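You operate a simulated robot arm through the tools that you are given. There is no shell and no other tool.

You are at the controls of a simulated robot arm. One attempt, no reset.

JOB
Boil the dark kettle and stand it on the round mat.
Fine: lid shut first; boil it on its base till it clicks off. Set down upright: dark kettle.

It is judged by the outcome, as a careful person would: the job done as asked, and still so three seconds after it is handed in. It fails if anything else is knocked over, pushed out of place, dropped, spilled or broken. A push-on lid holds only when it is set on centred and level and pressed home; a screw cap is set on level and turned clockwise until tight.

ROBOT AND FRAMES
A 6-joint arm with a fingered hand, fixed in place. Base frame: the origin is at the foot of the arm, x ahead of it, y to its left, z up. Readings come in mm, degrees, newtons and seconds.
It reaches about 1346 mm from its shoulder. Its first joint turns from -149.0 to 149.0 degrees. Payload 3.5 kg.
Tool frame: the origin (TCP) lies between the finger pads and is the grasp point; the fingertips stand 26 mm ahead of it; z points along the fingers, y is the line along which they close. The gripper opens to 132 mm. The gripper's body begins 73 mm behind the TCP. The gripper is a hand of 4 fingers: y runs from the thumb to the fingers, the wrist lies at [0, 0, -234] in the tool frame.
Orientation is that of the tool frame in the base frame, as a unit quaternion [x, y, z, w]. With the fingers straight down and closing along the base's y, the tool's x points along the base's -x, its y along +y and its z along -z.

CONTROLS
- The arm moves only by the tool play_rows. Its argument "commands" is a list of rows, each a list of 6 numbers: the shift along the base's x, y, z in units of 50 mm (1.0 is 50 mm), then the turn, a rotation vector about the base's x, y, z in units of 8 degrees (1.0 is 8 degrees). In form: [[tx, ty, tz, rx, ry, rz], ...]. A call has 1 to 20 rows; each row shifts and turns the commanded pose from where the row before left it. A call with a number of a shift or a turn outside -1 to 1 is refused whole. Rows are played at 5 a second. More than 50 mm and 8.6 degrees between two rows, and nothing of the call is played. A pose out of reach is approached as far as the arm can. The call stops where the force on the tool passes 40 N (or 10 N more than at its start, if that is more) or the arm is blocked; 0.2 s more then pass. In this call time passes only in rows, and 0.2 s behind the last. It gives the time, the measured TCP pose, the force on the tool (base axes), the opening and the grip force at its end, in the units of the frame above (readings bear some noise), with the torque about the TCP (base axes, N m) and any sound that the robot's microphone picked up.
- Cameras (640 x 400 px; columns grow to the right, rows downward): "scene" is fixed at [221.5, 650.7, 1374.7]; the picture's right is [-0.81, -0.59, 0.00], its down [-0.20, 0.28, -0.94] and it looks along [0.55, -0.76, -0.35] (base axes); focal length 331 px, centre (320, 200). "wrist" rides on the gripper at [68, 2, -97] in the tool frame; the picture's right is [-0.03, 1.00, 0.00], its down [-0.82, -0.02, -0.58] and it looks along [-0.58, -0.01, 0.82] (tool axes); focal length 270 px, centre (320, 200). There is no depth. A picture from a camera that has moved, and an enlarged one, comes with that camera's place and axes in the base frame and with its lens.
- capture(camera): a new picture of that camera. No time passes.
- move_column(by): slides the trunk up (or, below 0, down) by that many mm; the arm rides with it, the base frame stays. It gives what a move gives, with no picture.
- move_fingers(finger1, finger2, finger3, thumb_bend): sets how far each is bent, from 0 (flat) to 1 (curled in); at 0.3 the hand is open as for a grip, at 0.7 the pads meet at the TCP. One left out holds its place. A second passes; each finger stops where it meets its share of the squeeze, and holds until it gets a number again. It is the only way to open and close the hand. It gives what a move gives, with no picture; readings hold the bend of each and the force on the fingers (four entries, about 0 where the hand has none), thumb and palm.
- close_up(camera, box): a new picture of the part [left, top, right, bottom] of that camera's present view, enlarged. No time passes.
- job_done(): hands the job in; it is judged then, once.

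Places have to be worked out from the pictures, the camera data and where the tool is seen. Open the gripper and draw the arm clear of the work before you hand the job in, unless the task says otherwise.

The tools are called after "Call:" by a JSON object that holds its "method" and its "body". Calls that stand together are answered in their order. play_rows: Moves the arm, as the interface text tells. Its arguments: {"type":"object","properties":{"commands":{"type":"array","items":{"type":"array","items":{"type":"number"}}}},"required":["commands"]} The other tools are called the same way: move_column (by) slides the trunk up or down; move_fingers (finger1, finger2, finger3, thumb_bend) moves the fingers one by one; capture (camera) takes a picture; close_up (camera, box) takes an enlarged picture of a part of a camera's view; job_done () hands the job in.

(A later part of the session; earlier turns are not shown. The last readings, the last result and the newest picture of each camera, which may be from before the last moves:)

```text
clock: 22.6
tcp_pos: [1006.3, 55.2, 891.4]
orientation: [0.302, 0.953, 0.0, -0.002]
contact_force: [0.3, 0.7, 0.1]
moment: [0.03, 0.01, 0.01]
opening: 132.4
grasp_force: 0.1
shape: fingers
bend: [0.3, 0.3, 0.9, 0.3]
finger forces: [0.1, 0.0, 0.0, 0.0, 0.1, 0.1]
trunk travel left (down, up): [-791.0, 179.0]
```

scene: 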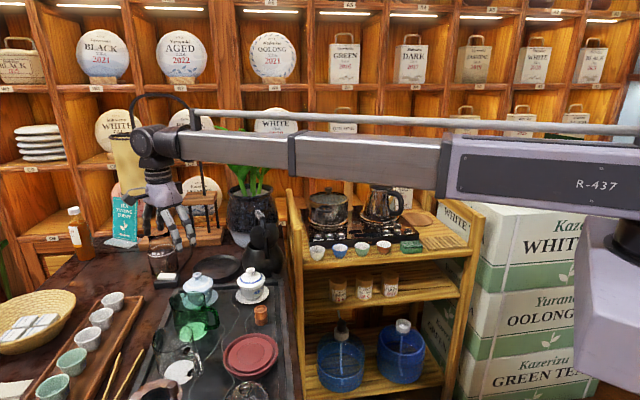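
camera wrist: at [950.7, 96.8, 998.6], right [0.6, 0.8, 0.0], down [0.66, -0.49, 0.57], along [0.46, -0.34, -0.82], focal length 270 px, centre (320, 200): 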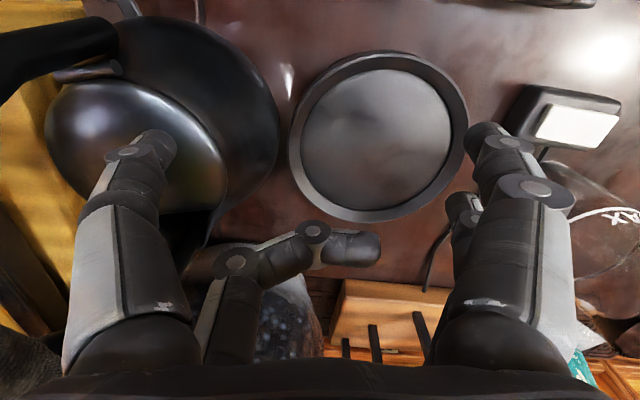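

Still no contact (tip ≈ 866); two more small steps.

Call:
{"method": "move_column", "body": {"by": -4}}

Call:
{"method": "close_up", "body": {"camera": "scene", "box": [230, 200, 300, 260]}}

```text
clock: 23.1
tcp_pos: [1007.9, 55.4, 889.7]
orientation: [0.301, 0.954, 0.001, -0.001]
contact_force: [5.7, 5.8, 16.9]
moment: [-0.91, 0.88, -0.08]
opening: 133.4
grasp_force: 9.0
shape: fingers
bend: [0.3, 0.3, 0.9, 0.29]
finger forces: [0.1, 0.1, 0.0, 0.0, 18.3, 0.0]
trunk travel left (down, up): [-787.0, 183.0]
```

```text
6.67 times, centred on (265, 230) of scene
camera zoom: at [221.5, 650.7, 1374.7], right [-0.81, -0.59, 0.0], down [-0.2, 0.28, -0.94], along [0.55, -0.76, -0.35], focal length 2205 px, centre (687, 0)
```

zoom: 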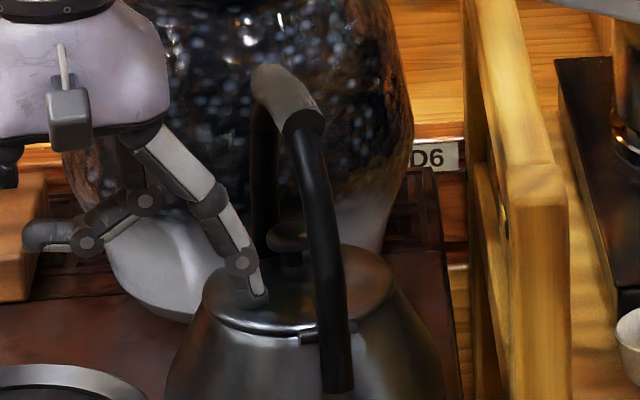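

17 N on the lid and it did not give: it is shut. I raise the trunk 145 mm clear of the handle, then turn the hand so one finger can reach the lever from the -x side.

Call:
{"method": "move_column", "body": {"by": 145}}

Call:
{"method": "move_fingers", "body": {"finger1": 0.9, "finger2": 0.3, "finger3": 0.9, "thumb_bend": 0.9}}

Call:
{"method": "play_rows", "body": {"commands": [[-0.65, 0.3, 0, 0, 0, -0.98], [-0.65, 0.3, 0, 0, 0, -0.98], [-0.65, 0, 0, 0, 0, -0.98], [-0.65, 0, 0, 0, 0, -0.98], [-0.65, -0.3, 0, 0, 0, -0.98], [-0.65, -0.4, 0, 0, 0, -0.98], [-0.54, -0.4, 0, 0, 0, -1.0]]}}

Call:
{"method": "capture", "body": {"camera": "wrist"}}

Call:
{"method": "close_up", "body": {"camera": "scene", "box": [220, 150, 340, 300]}}

```text
clock: 24.8
tcp_pos: [1006.4, 56.3, 1031.6]
orientation: [0.302, 0.953, 0.0, -0.001]
contact_force: [-0.4, -0.1, 0.5]
moment: [-0.03, -0.01, 0.0]
opening: 132.9
grasp_force: 0.0
shape: fingers
bend: [0.3, 0.3, 0.9, 0.3]
finger forces: [0.0, 0.0, 0.0, 0.0, 0.0, 0.0]
trunk travel left (down, up): [-932.0, 38.0]
```

```text
clock: 25.8
tcp_pos: [1006.9, 56.2, 1032.4]
orientation: [0.302, 0.953, 0.0, -0.001]
contact_force: [0.2, 0.0, 0.6]
moment: [-0.02, 0.06, -0.01]
opening: 0.3
grasp_force: 0.0
shape: fingers
bend: [0.8, 0.3, 0.9, 0.85]
finger forces: [0.0, 0.0, 0.1, 0.1, 0.0, 0.1]
trunk travel left (down, up): [-932.0, 38.0]
```

```text
clock: 27.4
tcp_pos: [785.4, 30.9, 1033.1]
orientation: [0.709, 0.705, 0.001, -0.001]
contact_force: [-0.3, -0.3, -0.3]
moment: [0.03, 0.03, -0.01]
opening: 0.2
grasp_force: 0.0
shape: fingers
bend: [0.8, 0.3, 0.9, 0.85]
finger forces: [0.0, 0.1, 0.0, 0.0, 0.1, 0.1]
trunk travel left (down, up): [-932.0, 38.0]
```

```text
taken
camera wrist: at [784.8, 99.2, 1130.7], right [1.0, -0.03, 0.0], down [-0.02, -0.82, 0.57], along [-0.02, -0.57, -0.82], focal length 270 px, centre (320, 200)
```

wrist: 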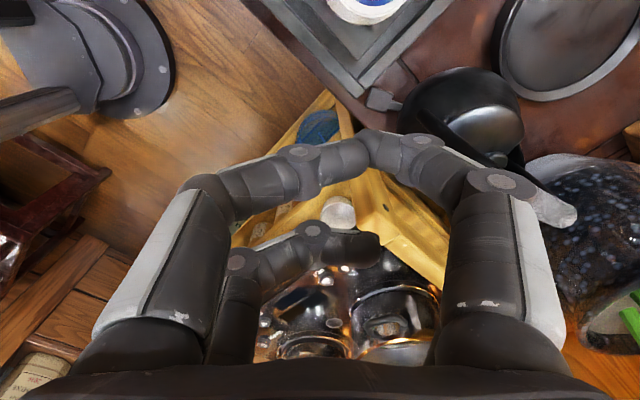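

```text
2.67 times, centred on (280, 225) of scene
camera zoom: at [221.5, 650.7, 1374.7], right [-0.81, -0.59, 0.0], down [-0.2, 0.28, -0.94], along [0.55, -0.76, -0.35], focal length 882 px, centre (427, 133)
```

zoom: 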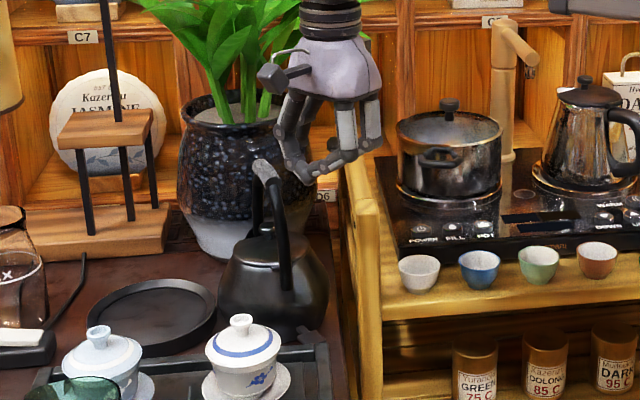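

The lever shows again at about (858,6). Finger1 and thumb met at 0.8/0.85 and hang nearly as low as the pressing finger; I curl the thumb fully first, then finger1.

Call:
{"method": "move_fingers", "body": {"finger1": 0.3, "finger3": 1.0, "thumb_bend": 1.0}}

Call:
{"method": "move_fingers", "body": {"finger1": 1.0}}

Call:
{"method": "capture", "body": {"camera": "wrist"}}

Call:
{"method": "close_up", "body": {"camera": "scene", "box": [290, 140, 390, 230]}}

```text
clock: 28.4
tcp_pos: [784.7, 30.6, 1032.3]
orientation: [0.708, 0.706, 0.001, -0.001]
contact_force: [-0.2, -0.7, -0.4]
moment: [0.03, -0.02, 0.01]
opening: 45.4
grasp_force: 0.1
shape: fingers
bend: [0.3, 0.3, 1.0, 1.0]
finger forces: [0.0, 0.1, 0.1, 0.0, 0.0, 0.0]
trunk travel left (down, up): [-932.0, 38.0]
```

```text
clock: 29.4
tcp_pos: [785.2, 30.8, 1033.2]
orientation: [0.708, 0.706, 0.002, -0.001]
contact_force: [-0.3, -0.3, 0.1]
moment: [-0.02, 0.0, 0.0]
opening: 18.9
grasp_force: 0.1
shape: fingers
bend: [0.96, 0.3, 1.0, 1.0]
finger forces: [0.0, 0.1, 0.1, 0.1, 0.1, 0.0]
trunk travel left (down, up): [-932.0, 38.0]
```

```text
taken
camera wrist: at [785.5, 99.2, 1130.5], right [1.0, -0.03, 0.0], down [-0.02, -0.82, 0.57], along [-0.02, -0.57, -0.82], focal length 270 px, centre (320, 200)
```

wrist: 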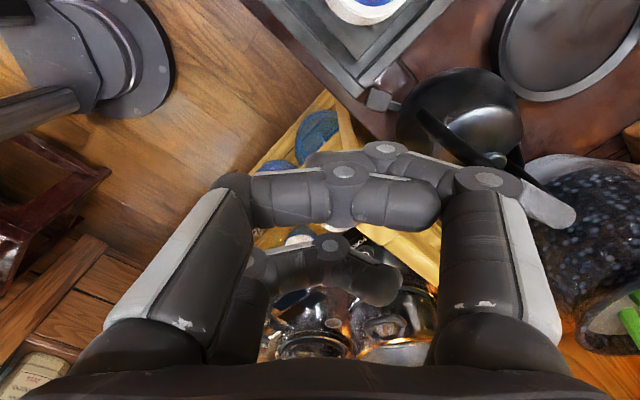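

```text
4.44 times, centred on (340, 185) of scene
camera zoom: at [221.5, 650.7, 1374.7], right [-0.81, -0.59, 0.0], down [-0.2, 0.28, -0.94], along [0.55, -0.76, -0.35], focal length 1470 px, centre (231, 267)
```

zoom: 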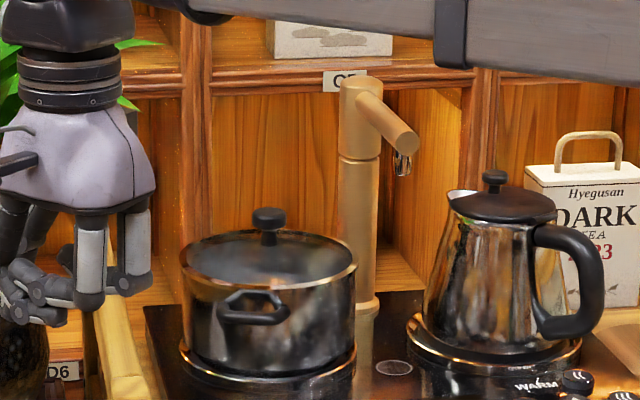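

Tray rim is at z≈797, higher than the lever, so finger1 must be tucked up highest. I open the thumb (it will hang beyond the table edge, over free space) and curl finger1 fully.

Call:
{"method": "move_fingers", "body": {"thumb_bend": 0.3, "finger1": 0.9}}

Call:
{"method": "move_fingers", "body": {"finger1": 1.0}}

Call:
{"method": "capture", "body": {"camera": "wrist"}}

Call:
{"method": "close_up", "body": {"camera": "wrist", "box": [300, 20, 460, 160]}}

```text
clock: 30.4
tcp_pos: [784.1, 29.9, 1033.0]
orientation: [0.709, 0.706, 0.001, -0.002]
contact_force: [-0.3, -0.6, 0.6]
moment: [0.04, -0.02, 0.02]
opening: 48.5
grasp_force: 0.1
shape: fingers
bend: [0.9, 0.3, 1.0, 0.3]
finger forces: [0.1, 0.1, 0.0, 0.0, 0.1, 0.0]
trunk travel left (down, up): [-932.0, 38.0]
```

```text
clock: 31.4
tcp_pos: [783.6, 29.7, 1032.6]
orientation: [0.708, 0.706, 0.001, -0.001]
contact_force: [-0.9, -0.4, 0.7]
moment: [0.01, 0.03, -0.04]
opening: 56.6
grasp_force: 0.0
shape: fingers
bend: [1.0, 0.3, 1.0, 0.3]
finger forces: [0.0, 0.0, 0.0, 0.0, 0.1, 0.1]
trunk travel left (down, up): [-932.0, 38.0]
```

```text
taken
camera wrist: at [785.5, 99.2, 1130.5], right [1.0, -0.03, 0.0], down [-0.02, -0.82, 0.57], along [-0.02, -0.57, -0.82], focal length 270 px, centre (320, 200)
```

wrist: 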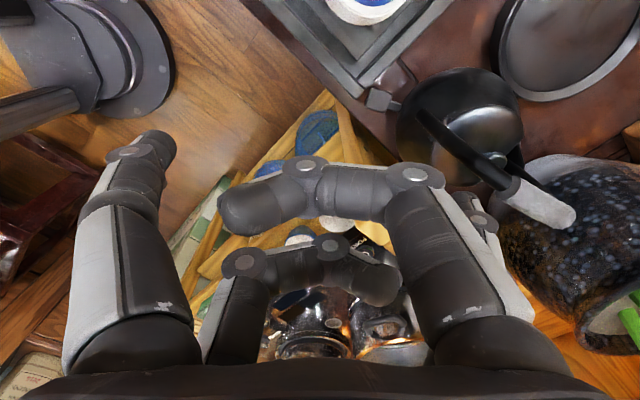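

```text
2.86 times, centred on (380, 90) of wrist
camera zoom: at [785.5, 99.2, 1130.5], right [1.0, -0.03, 0.0], down [-0.02, -0.82, 0.57], along [-0.02, -0.57, -0.82], focal length 772 px, centre (149, 514)
```

zoom: 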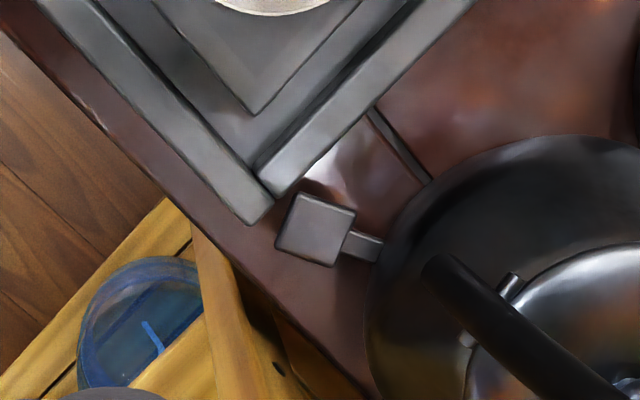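

A cord runs from under the kettle toward the tray, so it stands on its own corded base. Finger2's tip should be right above the lever at (855,7); I check the whole arm in the scene before lowering.

Call:
{"method": "capture", "body": {"camera": "scene"}}

```text
taken
```

scene: 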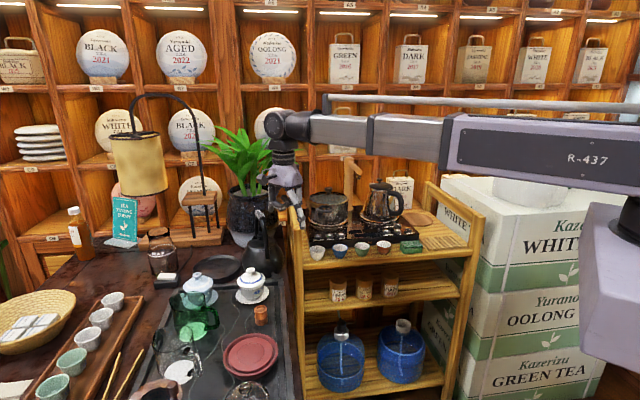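

The arm is a straight reach from the trunk, nothing lies under it. I lower 195 mm (finger tip to ~812) and look.

Call:
{"method": "move_column", "body": {"by": -195}}

Call:
{"method": "capture", "body": {"camera": "wrist"}}

Call:
{"method": "close_up", "body": {"camera": "scene", "box": [230, 190, 330, 290]}}

```text
clock: 33.5
tcp_pos: [784.9, 30.4, 837.7]
orientation: [0.708, 0.706, 0.002, -0.001]
contact_force: [0.6, 0.2, 1.3]
moment: [-0.01, 0.03, -0.02]
opening: 56.4
grasp_force: 0.0
shape: fingers
bend: [1.0, 0.3, 1.0, 0.3]
finger forces: [0.0, 0.0, 0.0, 0.0, 0.1, 0.1]
trunk travel left (down, up): [-737.0, 233.0]
```

```text
taken
camera wrist: at [785.5, 99.2, 935.6], right [1.0, -0.03, 0.0], down [-0.02, -0.82, 0.57], along [-0.02, -0.57, -0.82], focal length 270 px, centre (320, 200)
```

wrist: 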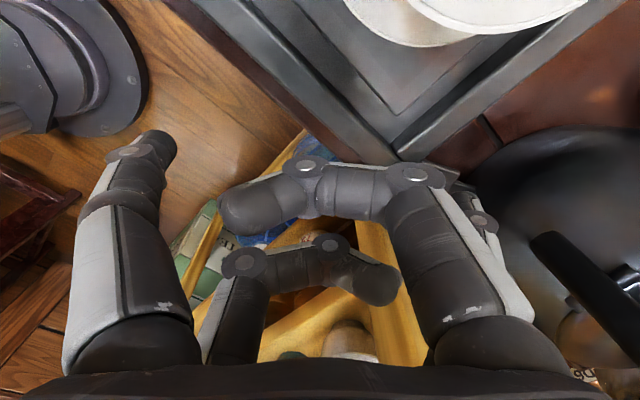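

```text
4.00 times, centred on (280, 240) of scene
camera zoom: at [221.5, 650.7, 1374.7], right [-0.81, -0.59, 0.0], down [-0.2, 0.28, -0.94], along [0.55, -0.76, -0.35], focal length 1323 px, centre (480, 40)
```

zoom: 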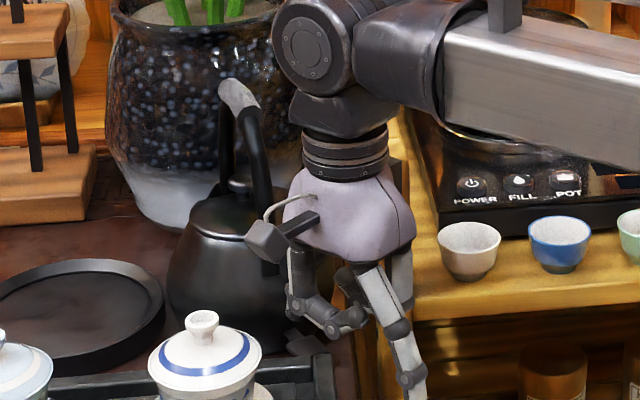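

I enlarge the scene around the lever to verify the finger tip is right above the paddle.

Call:
{"method": "close_up", "body": {"camera": "scene", "box": [280, 245, 340, 295]}}

Call:
{"method": "close_up", "body": {"camera": "wrist", "box": [380, 120, 560, 280]}}

```text
8.00 times, centred on (310, 270) of scene
camera zoom: at [221.5, 650.7, 1374.7], right [-0.81, -0.59, 0.0], down [-0.2, 0.28, -0.94], along [0.55, -0.76, -0.35], focal length 2646 px, centre (400, -360)
```

zoom: 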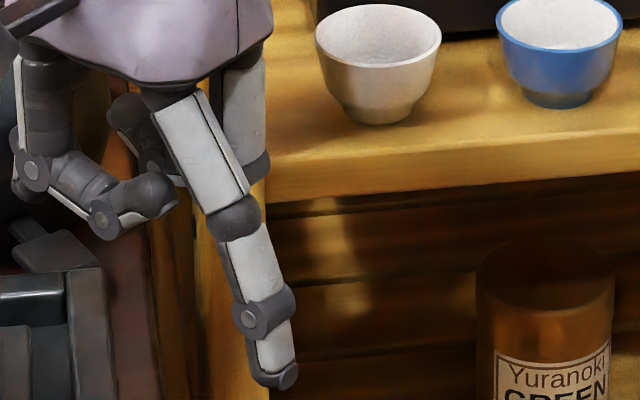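

```text
2.50 times, centred on (470, 200) of wrist
camera zoom: at [785.5, 99.2, 935.6], right [1.0, -0.03, 0.0], down [-0.02, -0.82, 0.57], along [-0.02, -0.57, -0.82], focal length 676 px, centre (-55, 200)
```

zoom: 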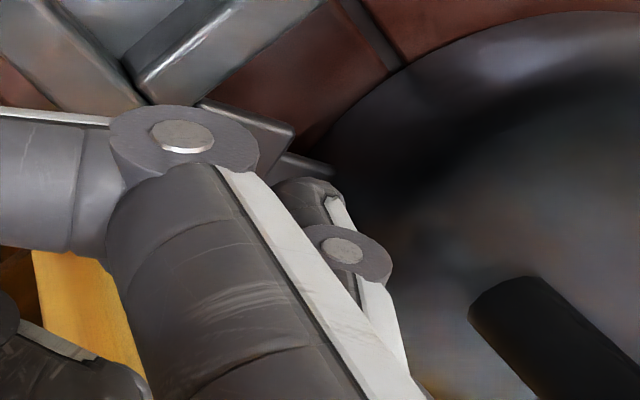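

The finger tip appears ~8 mm too far in +x (near the kettle wall). I shift 10 mm back so it's on the paddle centre, then lower in steps.

Call:
{"method": "play_rows", "body": {"commands": [[-0.1, -0.02, 0, 0, 0, 0], [-0.1, -0.02, 0, 0, 0, 0]]}}

Call:
{"method": "move_column", "body": {"by": -20}}

Call:
{"method": "close_up", "body": {"camera": "wrist", "box": [380, 120, 560, 280]}}

Call:
{"method": "close_up", "body": {"camera": "scene", "box": [250, 235, 320, 295]}}

```text
clock: 34.1
tcp_pos: [774.8, 27.8, 837.5]
orientation: [0.708, 0.707, 0.001, -0.001]
contact_force: [0.2, -0.8, 0.6]
moment: [0.0, 0.04, 0.0]
opening: 56.6
grasp_force: 0.1
shape: fingers
bend: [1.0, 0.3, 1.0, 0.3]
finger forces: [0.1, 0.1, 0.2, 0.0, 0.0, 0.0]
trunk travel left (down, up): [-737.0, 233.0]
```

```text
clock: 34.8
tcp_pos: [774.8, 28.5, 818.8]
orientation: [0.708, 0.706, 0.001, -0.001]
contact_force: [0.0, 0.7, 0.2]
moment: [0.01, 0.0, 0.0]
opening: 56.7
grasp_force: 0.0
shape: fingers
bend: [1.0, 0.3, 1.0, 0.3]
finger forces: [0.0, 0.0, 0.0, 0.0, 0.0, 0.1]
trunk travel left (down, up): [-717.0, 253.0]
```

```text
2.50 times, centred on (470, 200) of wrist
camera zoom: at [775.1, 97.2, 915.5], right [1.0, -0.03, 0.0], down [-0.02, -0.82, 0.57], along [-0.02, -0.57, -0.82], focal length 676 px, centre (-55, 200)
```

zoom: 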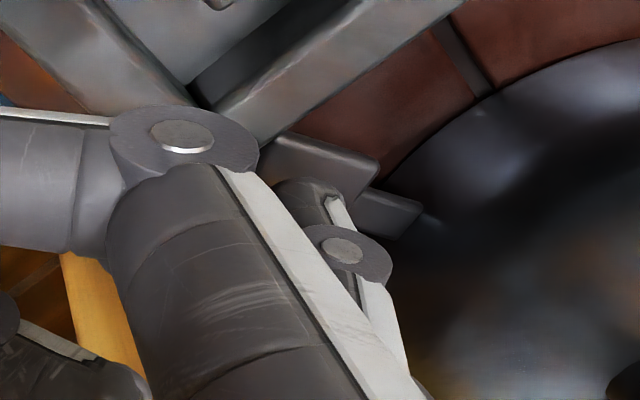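

```text
6.67 times, centred on (285, 265) of scene
camera zoom: at [221.5, 650.7, 1374.7], right [-0.81, -0.59, 0.0], down [-0.2, 0.28, -0.94], along [0.55, -0.76, -0.35], focal length 2205 px, centre (553, -233)
```

zoom: 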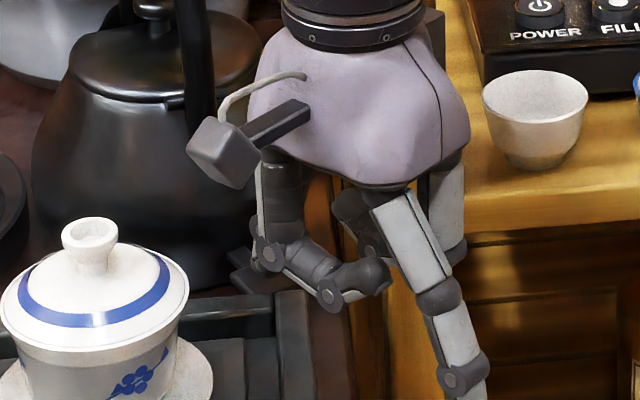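

The tip is over the paddle. I lower in small steps, watching the force.

Call:
{"method": "move_column", "body": {"by": -6}}

Call:
{"method": "move_column", "body": {"by": -4}}

```text
clock: 35.3
tcp_pos: [774.1, 28.0, 812.2]
orientation: [0.708, 0.706, 0.001, -0.001]
contact_force: [0.8, -0.2, -0.4]
moment: [0.03, -0.01, 0.02]
opening: 56.8
grasp_force: 0.0
shape: fingers
bend: [1.0, 0.3, 1.0, 0.3]
finger forces: [0.0, 0.1, 0.1, 0.1, 0.0, 0.0]
trunk travel left (down, up): [-711.0, 259.0]
```

```text
clock: 35.9
tcp_pos: [773.8, 28.1, 808.1]
orientation: [0.708, 0.706, 0.002, -0.001]
contact_force: [-0.2, -0.3, -0.4]
moment: [0.03, -0.04, 0.03]
opening: 56.7
grasp_force: 0.1
shape: fingers
bend: [1.0, 0.3, 1.0, 0.3]
finger forces: [0.0, 0.2, 0.0, 0.1, 0.1, 0.0]
trunk travel left (down, up): [-707.0, 263.0]
```

No contact yet at tip ≈ 782; I carry on with 3 mm steps.

Call:
{"method": "move_column", "body": {"by": -3}}

Call:
{"method": "move_column", "body": {"by": -3}}

Call:
{"method": "close_up", "body": {"camera": "wrist", "box": [380, 120, 560, 280]}}

```text
clock: 36.4
tcp_pos: [773.8, 29.1, 804.1]
orientation: [0.708, 0.706, 0.002, -0.001]
contact_force: [-0.2, 0.9, 0.3]
moment: [0.01, 0.01, -0.03]
opening: 56.4
grasp_force: 0.1
shape: fingers
bend: [1.0, 0.3, 1.0, 0.3]
finger forces: [0.0, 0.0, 0.1, 0.0, 0.0, 0.0]
trunk travel left (down, up): [-704.0, 266.0]
```

```text
clock: 36.9
tcp_pos: [774.5, 28.5, 802.5]
orientation: [0.709, 0.705, 0.001, -0.001]
contact_force: [-0.2, 0.8, 0.2]
moment: [0.02, -0.02, -0.01]
opening: 56.6
grasp_force: 0.3
shape: fingers
bend: [1.0, 0.3, 1.0, 0.3]
finger forces: [0.0, 0.2, 0.0, 0.0, 0.0, 0.0]
trunk travel left (down, up): [-701.0, 269.0]
```

```text
2.50 times, centred on (470, 200) of wrist
camera zoom: at [775.1, 97.2, 899.5], right [1.0, -0.03, 0.0], down [-0.02, -0.82, 0.57], along [-0.02, -0.57, -0.82], focal length 676 px, centre (-55, 200)
```

zoom: 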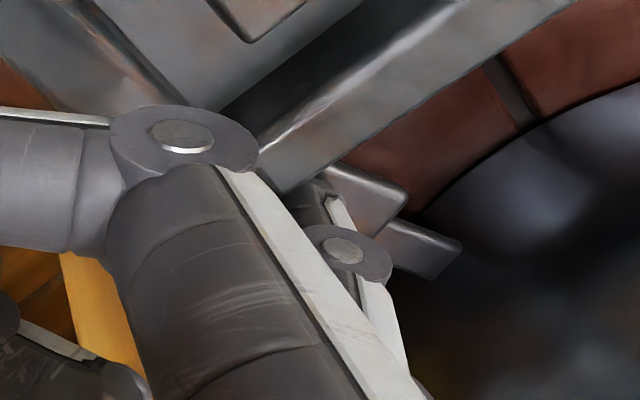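

Still no force; the tip lies on the left part of the paddle image. I continue in 3 mm steps.

Call:
{"method": "move_column", "body": {"by": -3}}

Call:
{"method": "move_column", "body": {"by": -3}}

Call:
{"method": "close_up", "body": {"camera": "wrist", "box": [400, 130, 520, 230]}}

Call:
{"method": "close_up", "body": {"camera": "scene", "box": [265, 250, 315, 290]}}

```text
clock: 37.4
tcp_pos: [774.8, 29.0, 799.3]
orientation: [0.708, 0.706, 0.001, -0.001]
contact_force: [-0.7, 0.1, -0.3]
moment: [0.02, -0.04, -0.07]
opening: 56.6
grasp_force: 0.1
shape: fingers
bend: [1.0, 0.3, 1.0, 0.3]
finger forces: [0.0, 0.3, 0.0, 0.0, 0.0, 0.0]
trunk travel left (down, up): [-698.0, 272.0]
```

```text
clock: 37.9
tcp_pos: [772.4, 28.5, 796.7]
orientation: [0.708, 0.706, 0.001, 0.0]
contact_force: [-6.5, -0.1, 13.6]
moment: [-0.26, -0.99, -0.09]
opening: 56.7
grasp_force: 7.3
shape: fingers
bend: [1.0, 0.3, 1.0, 0.3]
finger forces: [0.0, 14.5, 0.1, 0.1, 0.0, 0.0]
trunk travel left (down, up): [-695.0, 275.0]
```

```text
4.00 times, centred on (460, 180) of wrist
camera zoom: at [773.6, 97.2, 894.8], right [1.0, -0.03, 0.0], down [-0.02, -0.82, 0.57], along [-0.02, -0.57, -0.82], focal length 1081 px, centre (-240, 280)
```

zoom: 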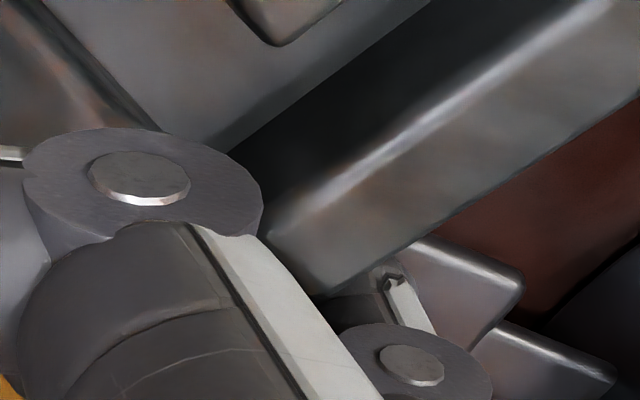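

```text
10.00 times, centred on (290, 270) of scene
camera zoom: at [221.5, 650.7, 1374.7], right [-0.81, -0.59, 0.0], down [-0.2, 0.28, -0.94], along [0.55, -0.76, -0.35], focal length 3308 px, centre (620, -500)
```

zoom: 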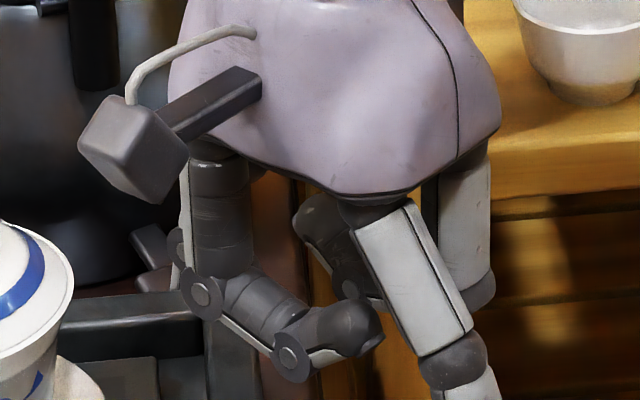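

Firm contact now (14 N at the finger, tip ≈ 771). I let a moment pass with a null row to hear any sound.

Call:
{"method": "play_rows", "body": {"commands": [[0, 0, 0, 0, 0, 0], [0, 0, 0, 0, 0, 0]]}}

Call:
{"method": "close_up", "body": {"camera": "scene", "box": [255, 250, 305, 290]}}

```text
clock: 38.5
tcp_pos: [772.8, 29.6, 797.0]
orientation: [0.708, 0.706, 0.002, -0.001]
contact_force: [-6.8, 0.4, 15.0]
moment: [-0.33, -1.11, -0.1]
opening: 56.6
grasp_force: 8.0
shape: fingers
bend: [1.0, 0.3, 1.0, 0.3]
finger forces: [0.0, 16.4, 0.0, 0.1, 0.1, 0.1]
trunk travel left (down, up): [-695.0, 275.0]
```

```text
10.00 times, centred on (280, 270) of scene
camera zoom: at [221.5, 650.7, 1374.7], right [-0.81, -0.59, 0.0], down [-0.2, 0.28, -0.94], along [0.55, -0.76, -0.35], focal length 3308 px, centre (720, -500)
```

zoom: 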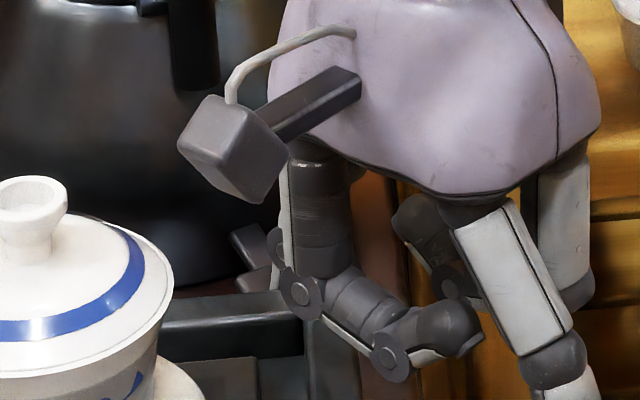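

No sound. I lift the finger 35 mm and inspect whether the lever has moved.

Call:
{"method": "move_column", "body": {"by": 35}}

Call:
{"method": "close_up", "body": {"camera": "wrist", "box": [380, 100, 540, 240]}}

Call:
{"method": "close_up", "body": {"camera": "scene", "box": [255, 250, 305, 290]}}

Call:
{"method": "play_rows", "body": {"commands": [[0, 0, 0, 0, 0, 0], [0, 0, 0, 0, 0, 0], [0, 0, 0, 0, 0, 0]]}}

```text
clock: 39.3
tcp_pos: [774.7, 28.1, 831.1]
orientation: [0.708, 0.706, 0.001, -0.002]
contact_force: [-0.6, -0.6, 0.2]
moment: [0.0, -0.03, 0.0]
opening: 56.7
grasp_force: 0.1
shape: fingers
bend: [1.0, 0.3, 1.0, 0.3]
finger forces: [0.0, 0.0, 0.0, 0.1, 0.2, 0.0]
trunk travel left (down, up): [-730.0, 240.0]
```

```text
2.86 times, centred on (460, 170) of wrist
camera zoom: at [775.3, 97.2, 928.4], right [1.0, -0.03, 0.0], down [-0.02, -0.82, 0.57], along [-0.02, -0.57, -0.82], focal length 772 px, centre (-80, 286)
```

zoom: 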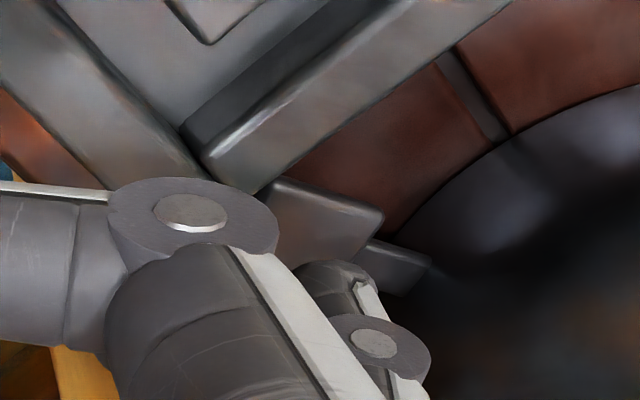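

```text
10.00 times, centred on (280, 270) of scene
camera zoom: at [221.5, 650.7, 1374.7], right [-0.81, -0.59, 0.0], down [-0.2, 0.28, -0.94], along [0.55, -0.76, -0.35], focal length 3308 px, centre (720, -500)
```

zoom: 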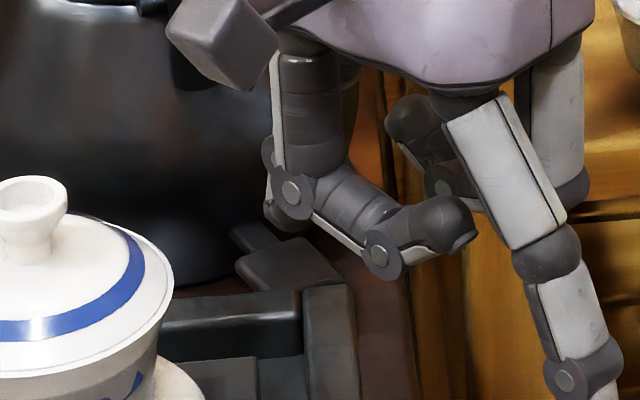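

```text
clock: 40.1
tcp_pos: [775.2, 28.7, 830.3]
orientation: [0.709, 0.705, 0.001, -0.001]
contact_force: [0.4, -0.4, 0.3]
moment: [0.0, 0.0, 0.0]
opening: 56.6
grasp_force: 0.1
shape: fingers
bend: [1.0, 0.3, 1.0, 0.3]
finger forces: [0.1, 0.1, 0.1, 0.1, 0.0, 0.1]
trunk travel left (down, up): [-730.0, 240.0]
```

The lever sprang back up to z≈783. Maybe it is on anyway; I wait a few seconds listening and look for any indicator.

Call:
{"method": "play_rows", "body": {"commands": [[0, 0, 0, 0, 0, 0], [0, 0, 0, 0, 0, 0], [0, 0, 0, 0, 0, 0], [0, 0, 0, 0, 0, 0], [0, 0, 0, 0, 0, 0], [0, 0, 0, 0, 0, 0], [0, 0, 0, 0, 0, 0], [0, 0, 0, 0, 0, 0], [0, 0, 0, 0, 0, 0], [0, 0, 0, 0, 0, 0], [0, 0, 0, 0, 0, 0], [0, 0, 0, 0, 0, 0], [0, 0, 0, 0, 0, 0], [0, 0, 0, 0, 0, 0], [0, 0, 0, 0, 0, 0]]}}

Call:
{"method": "close_up", "body": {"camera": "scene", "box": [235, 205, 305, 285]}}

```text
clock: 43.3
tcp_pos: [775.3, 30.0, 829.6]
orientation: [0.708, 0.706, 0.001, -0.001]
contact_force: [0.2, -0.3, 0.7]
moment: [0.0, 0.0, -0.03]
opening: 56.8
grasp_force: 0.1
shape: fingers
bend: [1.0, 0.3, 1.0, 0.3]
finger forces: [0.0, 0.0, 0.0, 0.0, 0.0, 0.0]
trunk travel left (down, up): [-730.0, 240.0]
```

```text
5.00 times, centred on (270, 245) of scene
camera zoom: at [221.5, 650.7, 1374.7], right [-0.81, -0.59, 0.0], down [-0.2, 0.28, -0.94], along [0.55, -0.76, -0.35], focal length 1654 px, centre (570, -25)
```

zoom: 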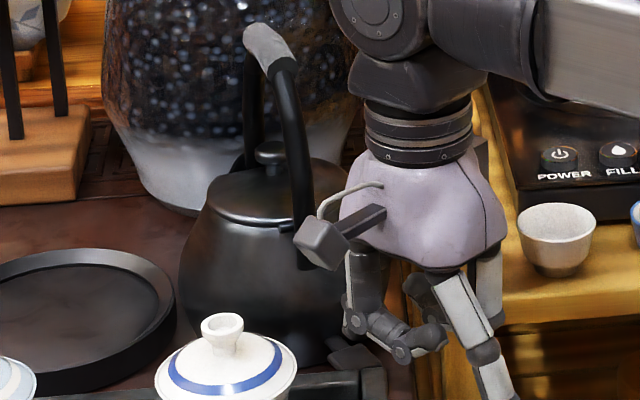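

No sound. I take the same enlarged box as before the press to compare the lever position precisely.

Call:
{"method": "close_up", "body": {"camera": "scene", "box": [235, 225, 295, 285]}}

Call:
{"method": "close_up", "body": {"camera": "scene", "box": [264, 264, 294, 288]}}

```text
6.67 times, centred on (265, 255) of scene
camera zoom: at [221.5, 650.7, 1374.7], right [-0.81, -0.59, 0.0], down [-0.2, 0.28, -0.94], along [0.55, -0.76, -0.35], focal length 2205 px, centre (687, -167)
```

zoom: 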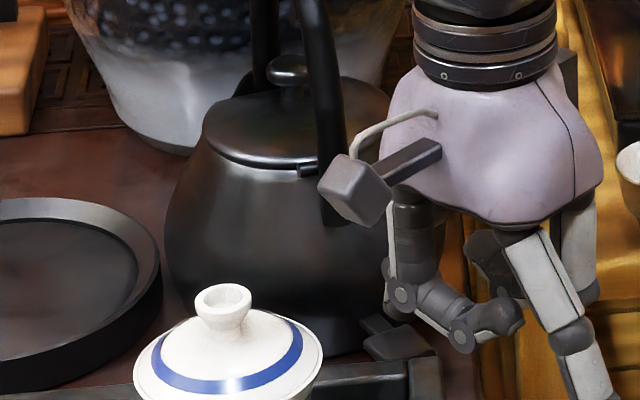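

```text
16.00 times, centred on (279, 276) of scene
camera zoom: at [221.5, 650.7, 1374.7], right [-0.81, -0.59, 0.0], down [-0.2, 0.28, -0.94], along [0.55, -0.76, -0.35], focal length 5292 px, centre (976, -1016)
```

zoom: 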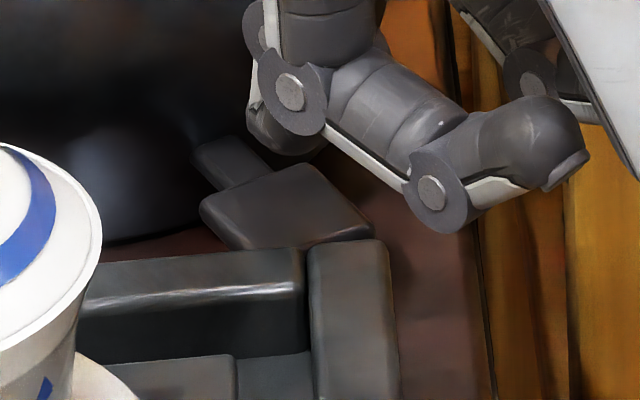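

Lever looks unchanged, so it wasn't latched; the finger probably pressed it only partway. I nudge the finger slightly toward the paddle's outer centre and press again, harder.

Call:
{"method": "play_rows", "body": {"commands": [[-0.06, 0.08, 0, 0, 0, 0]]}}

Call:
{"method": "move_column", "body": {"by": -33}}

Call:
{"method": "close_up", "body": {"camera": "scene", "box": [264, 264, 294, 288]}}

Call:
{"method": "close_up", "body": {"camera": "wrist", "box": [380, 100, 540, 240]}}

```text
clock: 43.7
tcp_pos: [771.1, 32.4, 831.1]
orientation: [0.707, 0.707, 0.001, -0.001]
contact_force: [-0.1, 0.3, -0.2]
moment: [0.02, -0.02, 0.0]
opening: 56.8
grasp_force: 0.1
shape: fingers
bend: [1.0, 0.3, 1.0, 0.3]
finger forces: [0.1, 0.0, 0.0, 0.0, 0.0, 0.1]
trunk travel left (down, up): [-730.0, 240.0]
```

```text
clock: 44.5
tcp_pos: [770.9, 32.2, 796.8]
orientation: [0.709, 0.705, 0.002, -0.001]
contact_force: [-0.3, 0.8, 0.1]
moment: [-0.01, 0.02, -0.01]
opening: 56.8
grasp_force: 0.9
shape: fingers
bend: [1.0, 0.3, 1.0, 0.3]
finger forces: [0.1, 0.3, 0.1, 0.0, 0.1, 0.0]
trunk travel left (down, up): [-697.0, 273.0]
```

```text
16.00 times, centred on (279, 276) of scene
camera zoom: at [221.5, 650.7, 1374.7], right [-0.81, -0.59, 0.0], down [-0.2, 0.28, -0.94], along [0.55, -0.76, -0.35], focal length 5292 px, centre (976, -1016)
```

zoom: 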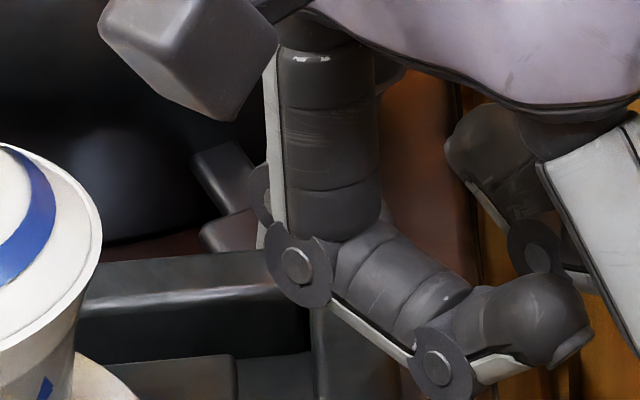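

```text
2.86 times, centred on (460, 170) of wrist
camera zoom: at [772.0, 101.2, 895.4], right [1.0, -0.03, 0.0], down [-0.02, -0.82, 0.57], along [-0.02, -0.57, -0.82], focal length 772 px, centre (-80, 286)
```

zoom: 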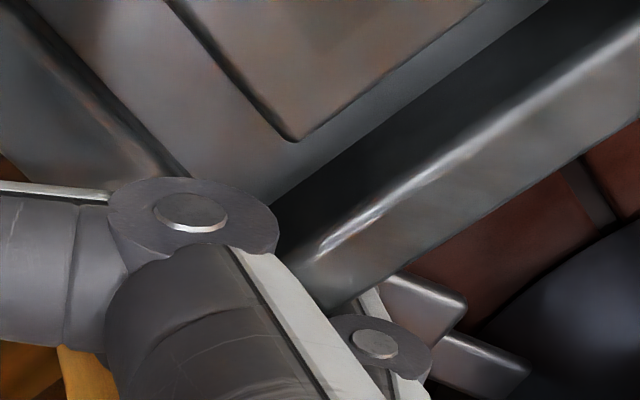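

The lever is tilting down under the finger with almost no force. I press on in 3 mm steps to its stop.

Call:
{"method": "move_column", "body": {"by": -3}}

Call:
{"method": "move_column", "body": {"by": -3}}

Call:
{"method": "play_rows", "body": {"commands": [[0, 0, 0, 0, 0, 0]]}}

Call:
{"method": "close_up", "body": {"camera": "scene", "box": [264, 264, 294, 288]}}

```text
clock: 45.0
tcp_pos: [769.7, 32.5, 796.2]
orientation: [0.708, 0.706, 0.001, -0.001]
contact_force: [-4.4, 0.4, 12.1]
moment: [-0.24, -0.91, -0.11]
opening: 56.7
grasp_force: 6.6
shape: fingers
bend: [1.0, 0.3, 1.0, 0.3]
finger forces: [0.1, 13.7, 0.1, 0.0, 0.0, 0.0]
trunk travel left (down, up): [-694.0, 276.0]
```

```text
clock: 45.5
tcp_pos: [769.1, 33.1, 794.2]
orientation: [0.708, 0.706, 0.002, -0.001]
contact_force: [-6.8, 1.8, 15.5]
moment: [-0.28, -1.02, 0.01]
opening: 56.9
grasp_force: 8.5
shape: fingers
bend: [1.0, 0.31, 1.0, 0.3]
finger forces: [0.0, 16.9, 0.0, 0.0, 0.0, 0.0]
trunk travel left (down, up): [-691.0, 279.0]
```

```text
clock: 46.0
tcp_pos: [771.3, 33.0, 793.2]
orientation: [0.708, 0.706, 0.002, -0.001]
contact_force: [-6.9, 2.1, 14.5]
moment: [-0.27, -1.06, 0.04]
opening: 56.5
grasp_force: 8.2
shape: fingers
bend: [1.0, 0.31, 1.0, 0.3]
finger forces: [0.0, 16.7, 0.0, 0.0, 0.0, 0.0]
trunk travel left (down, up): [-691.0, 279.0]
```

```text
16.00 times, centred on (279, 276) of scene
camera zoom: at [221.5, 650.7, 1374.7], right [-0.81, -0.59, 0.0], down [-0.2, 0.28, -0.94], along [0.55, -0.76, -0.35], focal length 5292 px, centre (976, -1016)
```

zoom: 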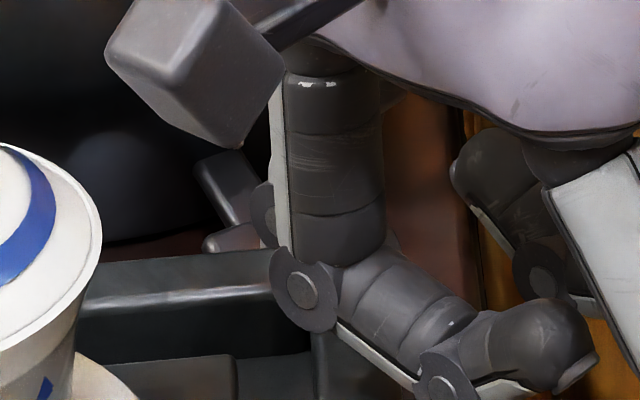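

The lever only springs back, with no sound. I must verify whether the kettle really stands on its base, so I back off and take a low, level view of its foot from the -x side.

Call:
{"method": "move_column", "body": {"by": 80}}

Call:
{"method": "close_up", "body": {"camera": "scene", "box": [264, 264, 294, 288]}}

Call:
{"method": "play_rows", "body": {"commands": [[-0.6, 0, 0, 0, 0, 0], [-0.6, 0, 0, 0, 0, 0], [-0.4, -0.1, 0, 0, 0, 0.95], [-0.4, -0.1, 0, 0, 0, 0.95], [-0.4, -0.1, 0, 0, 0, 0.95], [0, -0.1, 0, 0, 0, 0.95], [0, -0.1, 0, 0, 0, 0.95], [0, -0.1, 0, 0, 0, 0.95], [0, -0.1, 0, 0, 0, 0.95], [0, -0.1, 0, 0, 0, 0.95], [0, 0, 0, 0, 0, 0.95], [0, 0, 0, 0, 0, 0.95], [0, 0, 0, 0, 0, 0.95], [0, 0, 0, 0, 0, 0.8], [0, 0, 0, 0, -1, 0], [0, 0, 0, 0, -1, 0], [0, 0, 0, 0, -1, 0], [0, 0, 0, 0, -1, 0], [0, 0, 0, 0, -1, 0], [0, 0, 0, 0, -1, 0]]}}

Call:
{"method": "capture", "body": {"camera": "wrist"}}

Call:
{"method": "capture", "body": {"camera": "scene"}}

```text
clock: 47.1
tcp_pos: [770.7, 32.5, 872.1]
orientation: [0.708, 0.706, 0.001, -0.001]
contact_force: [-0.1, 0.2, -0.6]
moment: [0.0, 0.0, 0.02]
opening: 57.0
grasp_force: 0.1
shape: fingers
bend: [1.0, 0.3, 1.0, 0.3]
finger forces: [0.0, 0.0, 0.0, 0.0, 0.1, 0.1]
trunk travel left (down, up): [-771.0, 199.0]
```

```text
16.00 times, centred on (279, 276) of scene
camera zoom: at [221.5, 650.7, 1374.7], right [-0.81, -0.59, 0.0], down [-0.2, 0.28, -0.94], along [0.55, -0.76, -0.35], focal length 5292 px, centre (976, -1016)
```

zoom: 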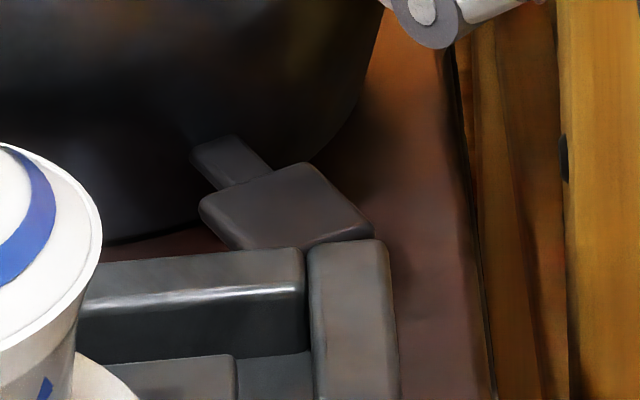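

```text
clock: 51.3
tcp_pos: [712.5, -8.6, 948.9]
orientation: [0.002, 0.915, 0.001, 0.404]
contact_force: [0.1, 0.1, 0.0]
moment: [0.01, 0.01, 0.0]
opening: 56.8
grasp_force: 0.1
shape: fingers
bend: [1.0, 0.3, 1.0, 0.3]
finger forces: [0.1, 0.0, 0.1, 0.1, 0.0, 0.0]
out of reach, approached as far as the arm can: row 16, 17, 18, 19, 20
trunk travel left (down, up): [-771.0, 199.0]
```

```text
taken
camera wrist: at [592.0, -5.8, 963.4], right [0.02, 1.0, 0.02], down [0.12, -0.02, 0.99], along [0.99, -0.02, -0.12], focal length 270 px, centre (320, 200)
```

wrist: 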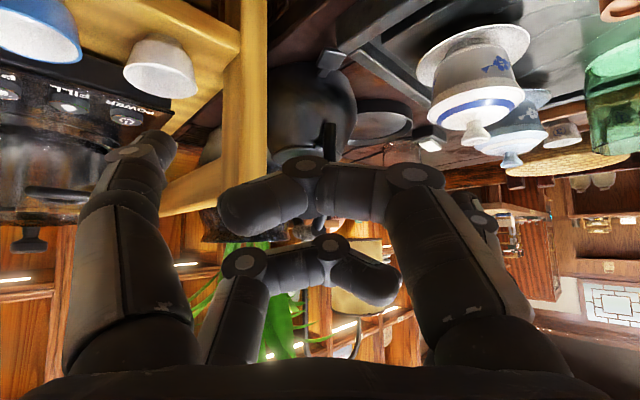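

```text
taken
```

scene: 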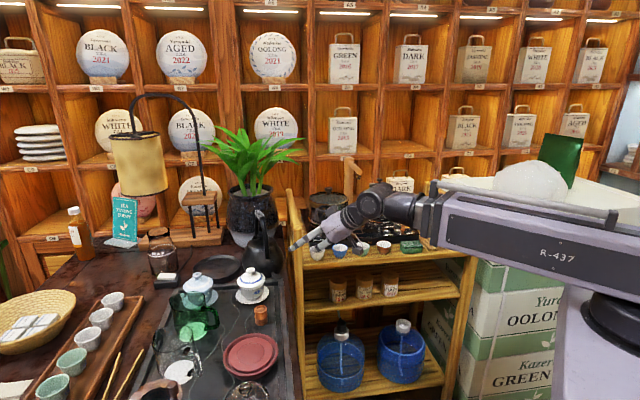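

I lower 105 mm so the camera comes to about z 858, looking nearly level at the kettle's foot.

Call:
{"method": "move_column", "body": {"by": -105}}

Call:
{"method": "capture", "body": {"camera": "wrist"}}

Call:
{"method": "close_up", "body": {"camera": "wrist", "box": [250, 80, 410, 200]}}

```text
clock: 52.7
tcp_pos: [711.1, -7.8, 843.6]
orientation: [0.001, 0.915, 0.001, 0.404]
contact_force: [0.0, -0.7, -0.3]
moment: [-0.01, -0.01, 0.01]
opening: 56.6
grasp_force: 0.0
shape: fingers
bend: [1.0, 0.3, 1.0, 0.3]
finger forces: [0.0, 0.0, 0.0, 0.0, 0.0, 0.0]
trunk travel left (down, up): [-666.0, 304.0]
```

```text
taken
camera wrist: at [591.7, -5.8, 858.4], right [0.02, 1.0, 0.02], down [0.12, -0.02, 0.99], along [0.99, -0.02, -0.12], focal length 270 px, centre (320, 200)
```

wrist: 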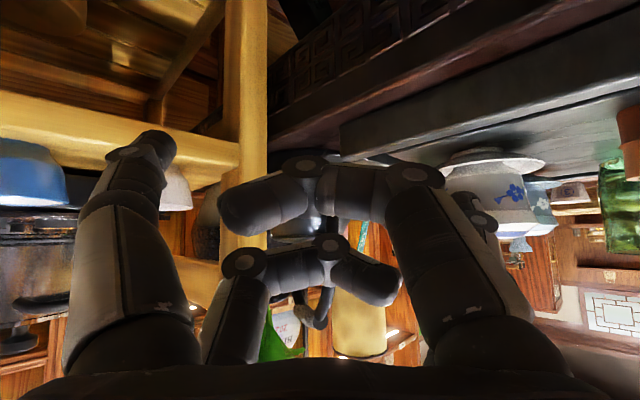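

```text
3.33 times, centred on (330, 140) of wrist
camera zoom: at [591.7, -5.8, 858.4], right [0.02, 1.0, 0.02], down [0.12, -0.02, 0.99], along [0.99, -0.02, -0.12], focal length 901 px, centre (287, 400)
```

zoom: 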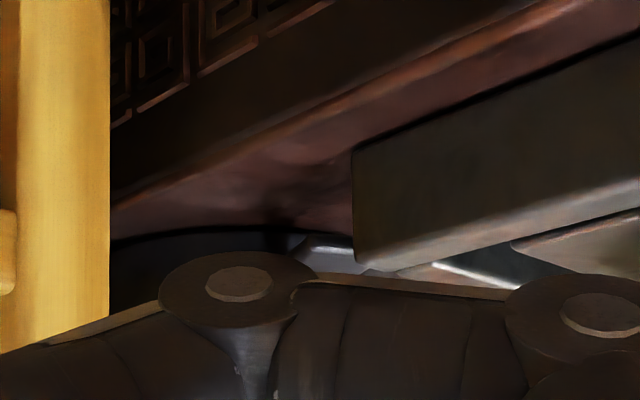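

The curled fingers block the view; I open the hand again (free space around).

Call:
{"method": "move_fingers", "body": {"finger1": 0.3, "finger2": 0.3, "finger3": 0.3, "thumb_bend": 0.3}}

Call:
{"method": "close_up", "body": {"camera": "wrist", "box": [250, 110, 410, 230]}}

Call:
{"method": "close_up", "body": {"camera": "wrist", "box": [260, 130, 350, 190]}}

```text
clock: 53.7
tcp_pos: [711.1, -8.3, 843.0]
orientation: [0.001, 0.915, 0.0, 0.404]
contact_force: [-1.1, 1.0, 0.2]
moment: [0.0, 0.03, 0.04]
opening: 132.5
grasp_force: 0.1
shape: fingers
bend: [0.3, 0.3, 0.3, 0.3]
finger forces: [0.0, 0.0, 0.1, 0.1, 0.0, 0.0]
trunk travel left (down, up): [-666.0, 304.0]
```

```text
3.33 times, centred on (330, 170) of wrist
camera zoom: at [591.7, -5.8, 858.3], right [0.02, 1.0, 0.02], down [0.12, -0.02, 0.99], along [0.99, -0.02, -0.12], focal length 901 px, centre (287, 300)
```

zoom: 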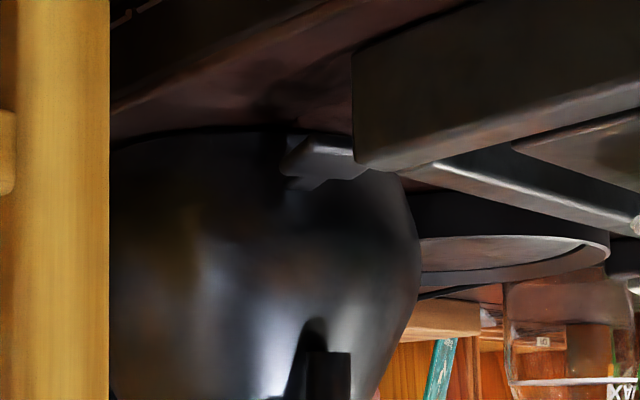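

```text
6.67 times, centred on (305, 160) of wrist
camera zoom: at [591.7, -5.8, 858.3], right [0.02, 1.0, 0.02], down [0.12, -0.02, 0.99], along [0.99, -0.02, -0.12], focal length 1802 px, centre (420, 467)
```

zoom: 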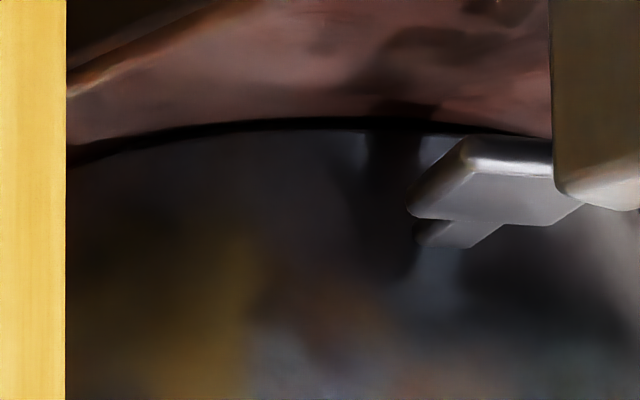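

Seen level, the kettle's body goes straight down to the table: it stands on the table itself, not on a base. The matching black dish beside it (centre ≈ (1047,84)) must be its base, which explains why the lever doesn't latch. I raise the trunk, straighten the hand and go above the handle for the grasp.

Call:
{"method": "move_column", "body": {"by": 290}}

Call:
{"method": "play_rows", "body": {"commands": [[0, 0, 0, 0, 1, 0], [0, 0, 0, 0, 1, 0], [0, 0, 0, 0, 1, 0], [0, 0, 0, 0, 1, 0], [0, 0, 0, 0, 1, 0], [0, 0, 0, 0, 1, 0]]}}

```text
clock: 56.6
tcp_pos: [711.0, -8.6, 1132.1]
orientation: [0.001, 0.915, 0.0, 0.404]
contact_force: [-0.3, 0.3, 0.9]
moment: [0.04, 0.0, -0.01]
opening: 132.6
grasp_force: 0.2
shape: fingers
bend: [0.3, 0.3, 0.3, 0.3]
finger forces: [0.0, 0.0, 0.0, 0.1, 0.1, 0.0]
trunk travel left (down, up): [-956.0, 14.0]
```

```text
clock: 58.0
tcp_pos: [710.0, -9.4, 1056.9]
orientation: [0.003, 1.0, -0.001, -0.004]
contact_force: [0.4, -0.3, 0.6]
moment: [0.01, -0.02, 0.02]
opening: 132.6
grasp_force: 0.1
shape: fingers
bend: [0.3, 0.3, 0.3, 0.3]
finger forces: [0.0, 0.0, 0.1, 0.0, 0.0, 0.0]
out of reach, approached as far as the arm can: row 1, 2, 3, 4, 5
trunk travel left (down, up): [-956.0, 14.0]
```

Hand is straight down at z 1057. I move to just behind the handle to see it from above.

Call:
{"method": "play_rows", "body": {"commands": [[0.85, -0.08, 0, 0, 0, 0], [0.85, -0.08, 0, 0, 0, 0], [0.85, -0.08, 0, 0, 0, 0], [0.85, -0.08, 0, 0, 0, 0]]}}

Call:
{"method": "capture", "body": {"camera": "wrist"}}

Call:
{"method": "close_up", "body": {"camera": "wrist", "box": [220, 100, 460, 280]}}

Call:
{"method": "capture", "body": {"camera": "scene"}}

```text
clock: 59.0
tcp_pos: [880.9, -24.0, 1055.7]
orientation: [0.002, 1.0, 0.001, -0.003]
contact_force: [0.4, 0.4, 0.6]
moment: [0.0, 0.02, -0.02]
opening: 132.6
grasp_force: 0.1
shape: fingers
bend: [0.3, 0.3, 0.3, 0.3]
finger forces: [0.0, 0.0, 0.1, 0.0, 0.0, 0.1]
trunk travel left (down, up): [-956.0, 14.0]
```

```text
taken
camera wrist: at [812.3, -21.3, 1154.3], right [0.03, 1.0, 0.0], down [0.82, -0.02, 0.57], along [0.57, -0.02, -0.82], focal length 270 px, centre (320, 200)
```

wrist: 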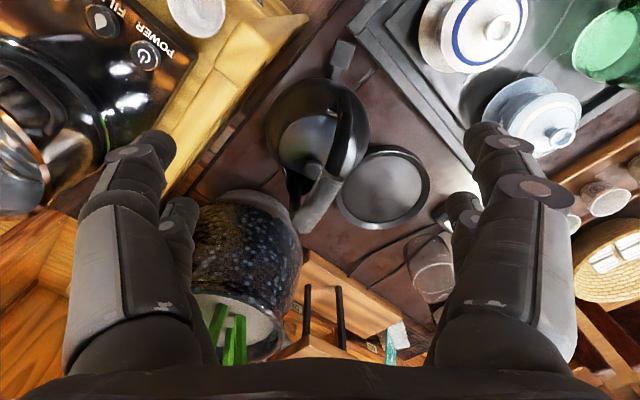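

```text
2.22 times, centred on (340, 190) of wrist
camera zoom: at [812.3, -21.3, 1154.3], right [0.03, 1.0, 0.0], down [0.82, -0.02, 0.57], along [0.57, -0.02, -0.82], focal length 601 px, centre (276, 222)
```

zoom: 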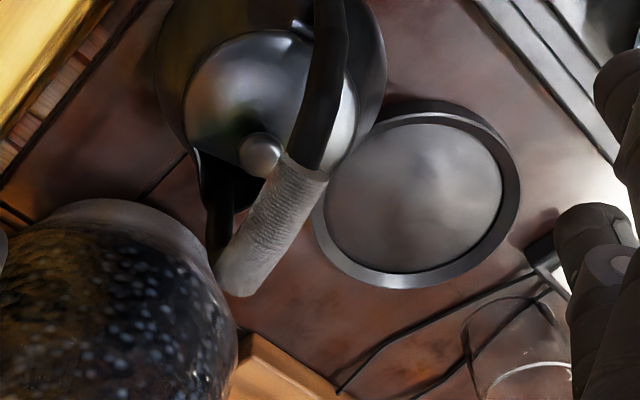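

```text
taken
```

scene: 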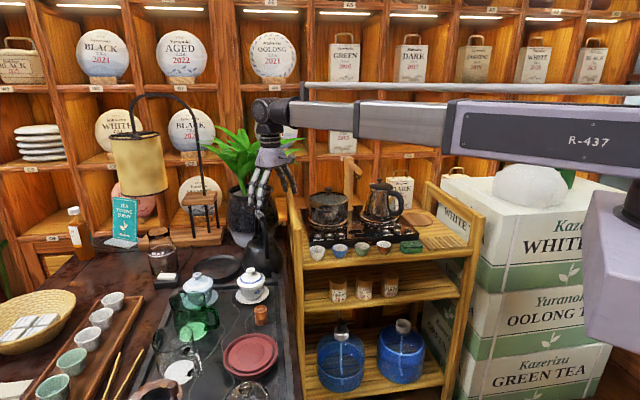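

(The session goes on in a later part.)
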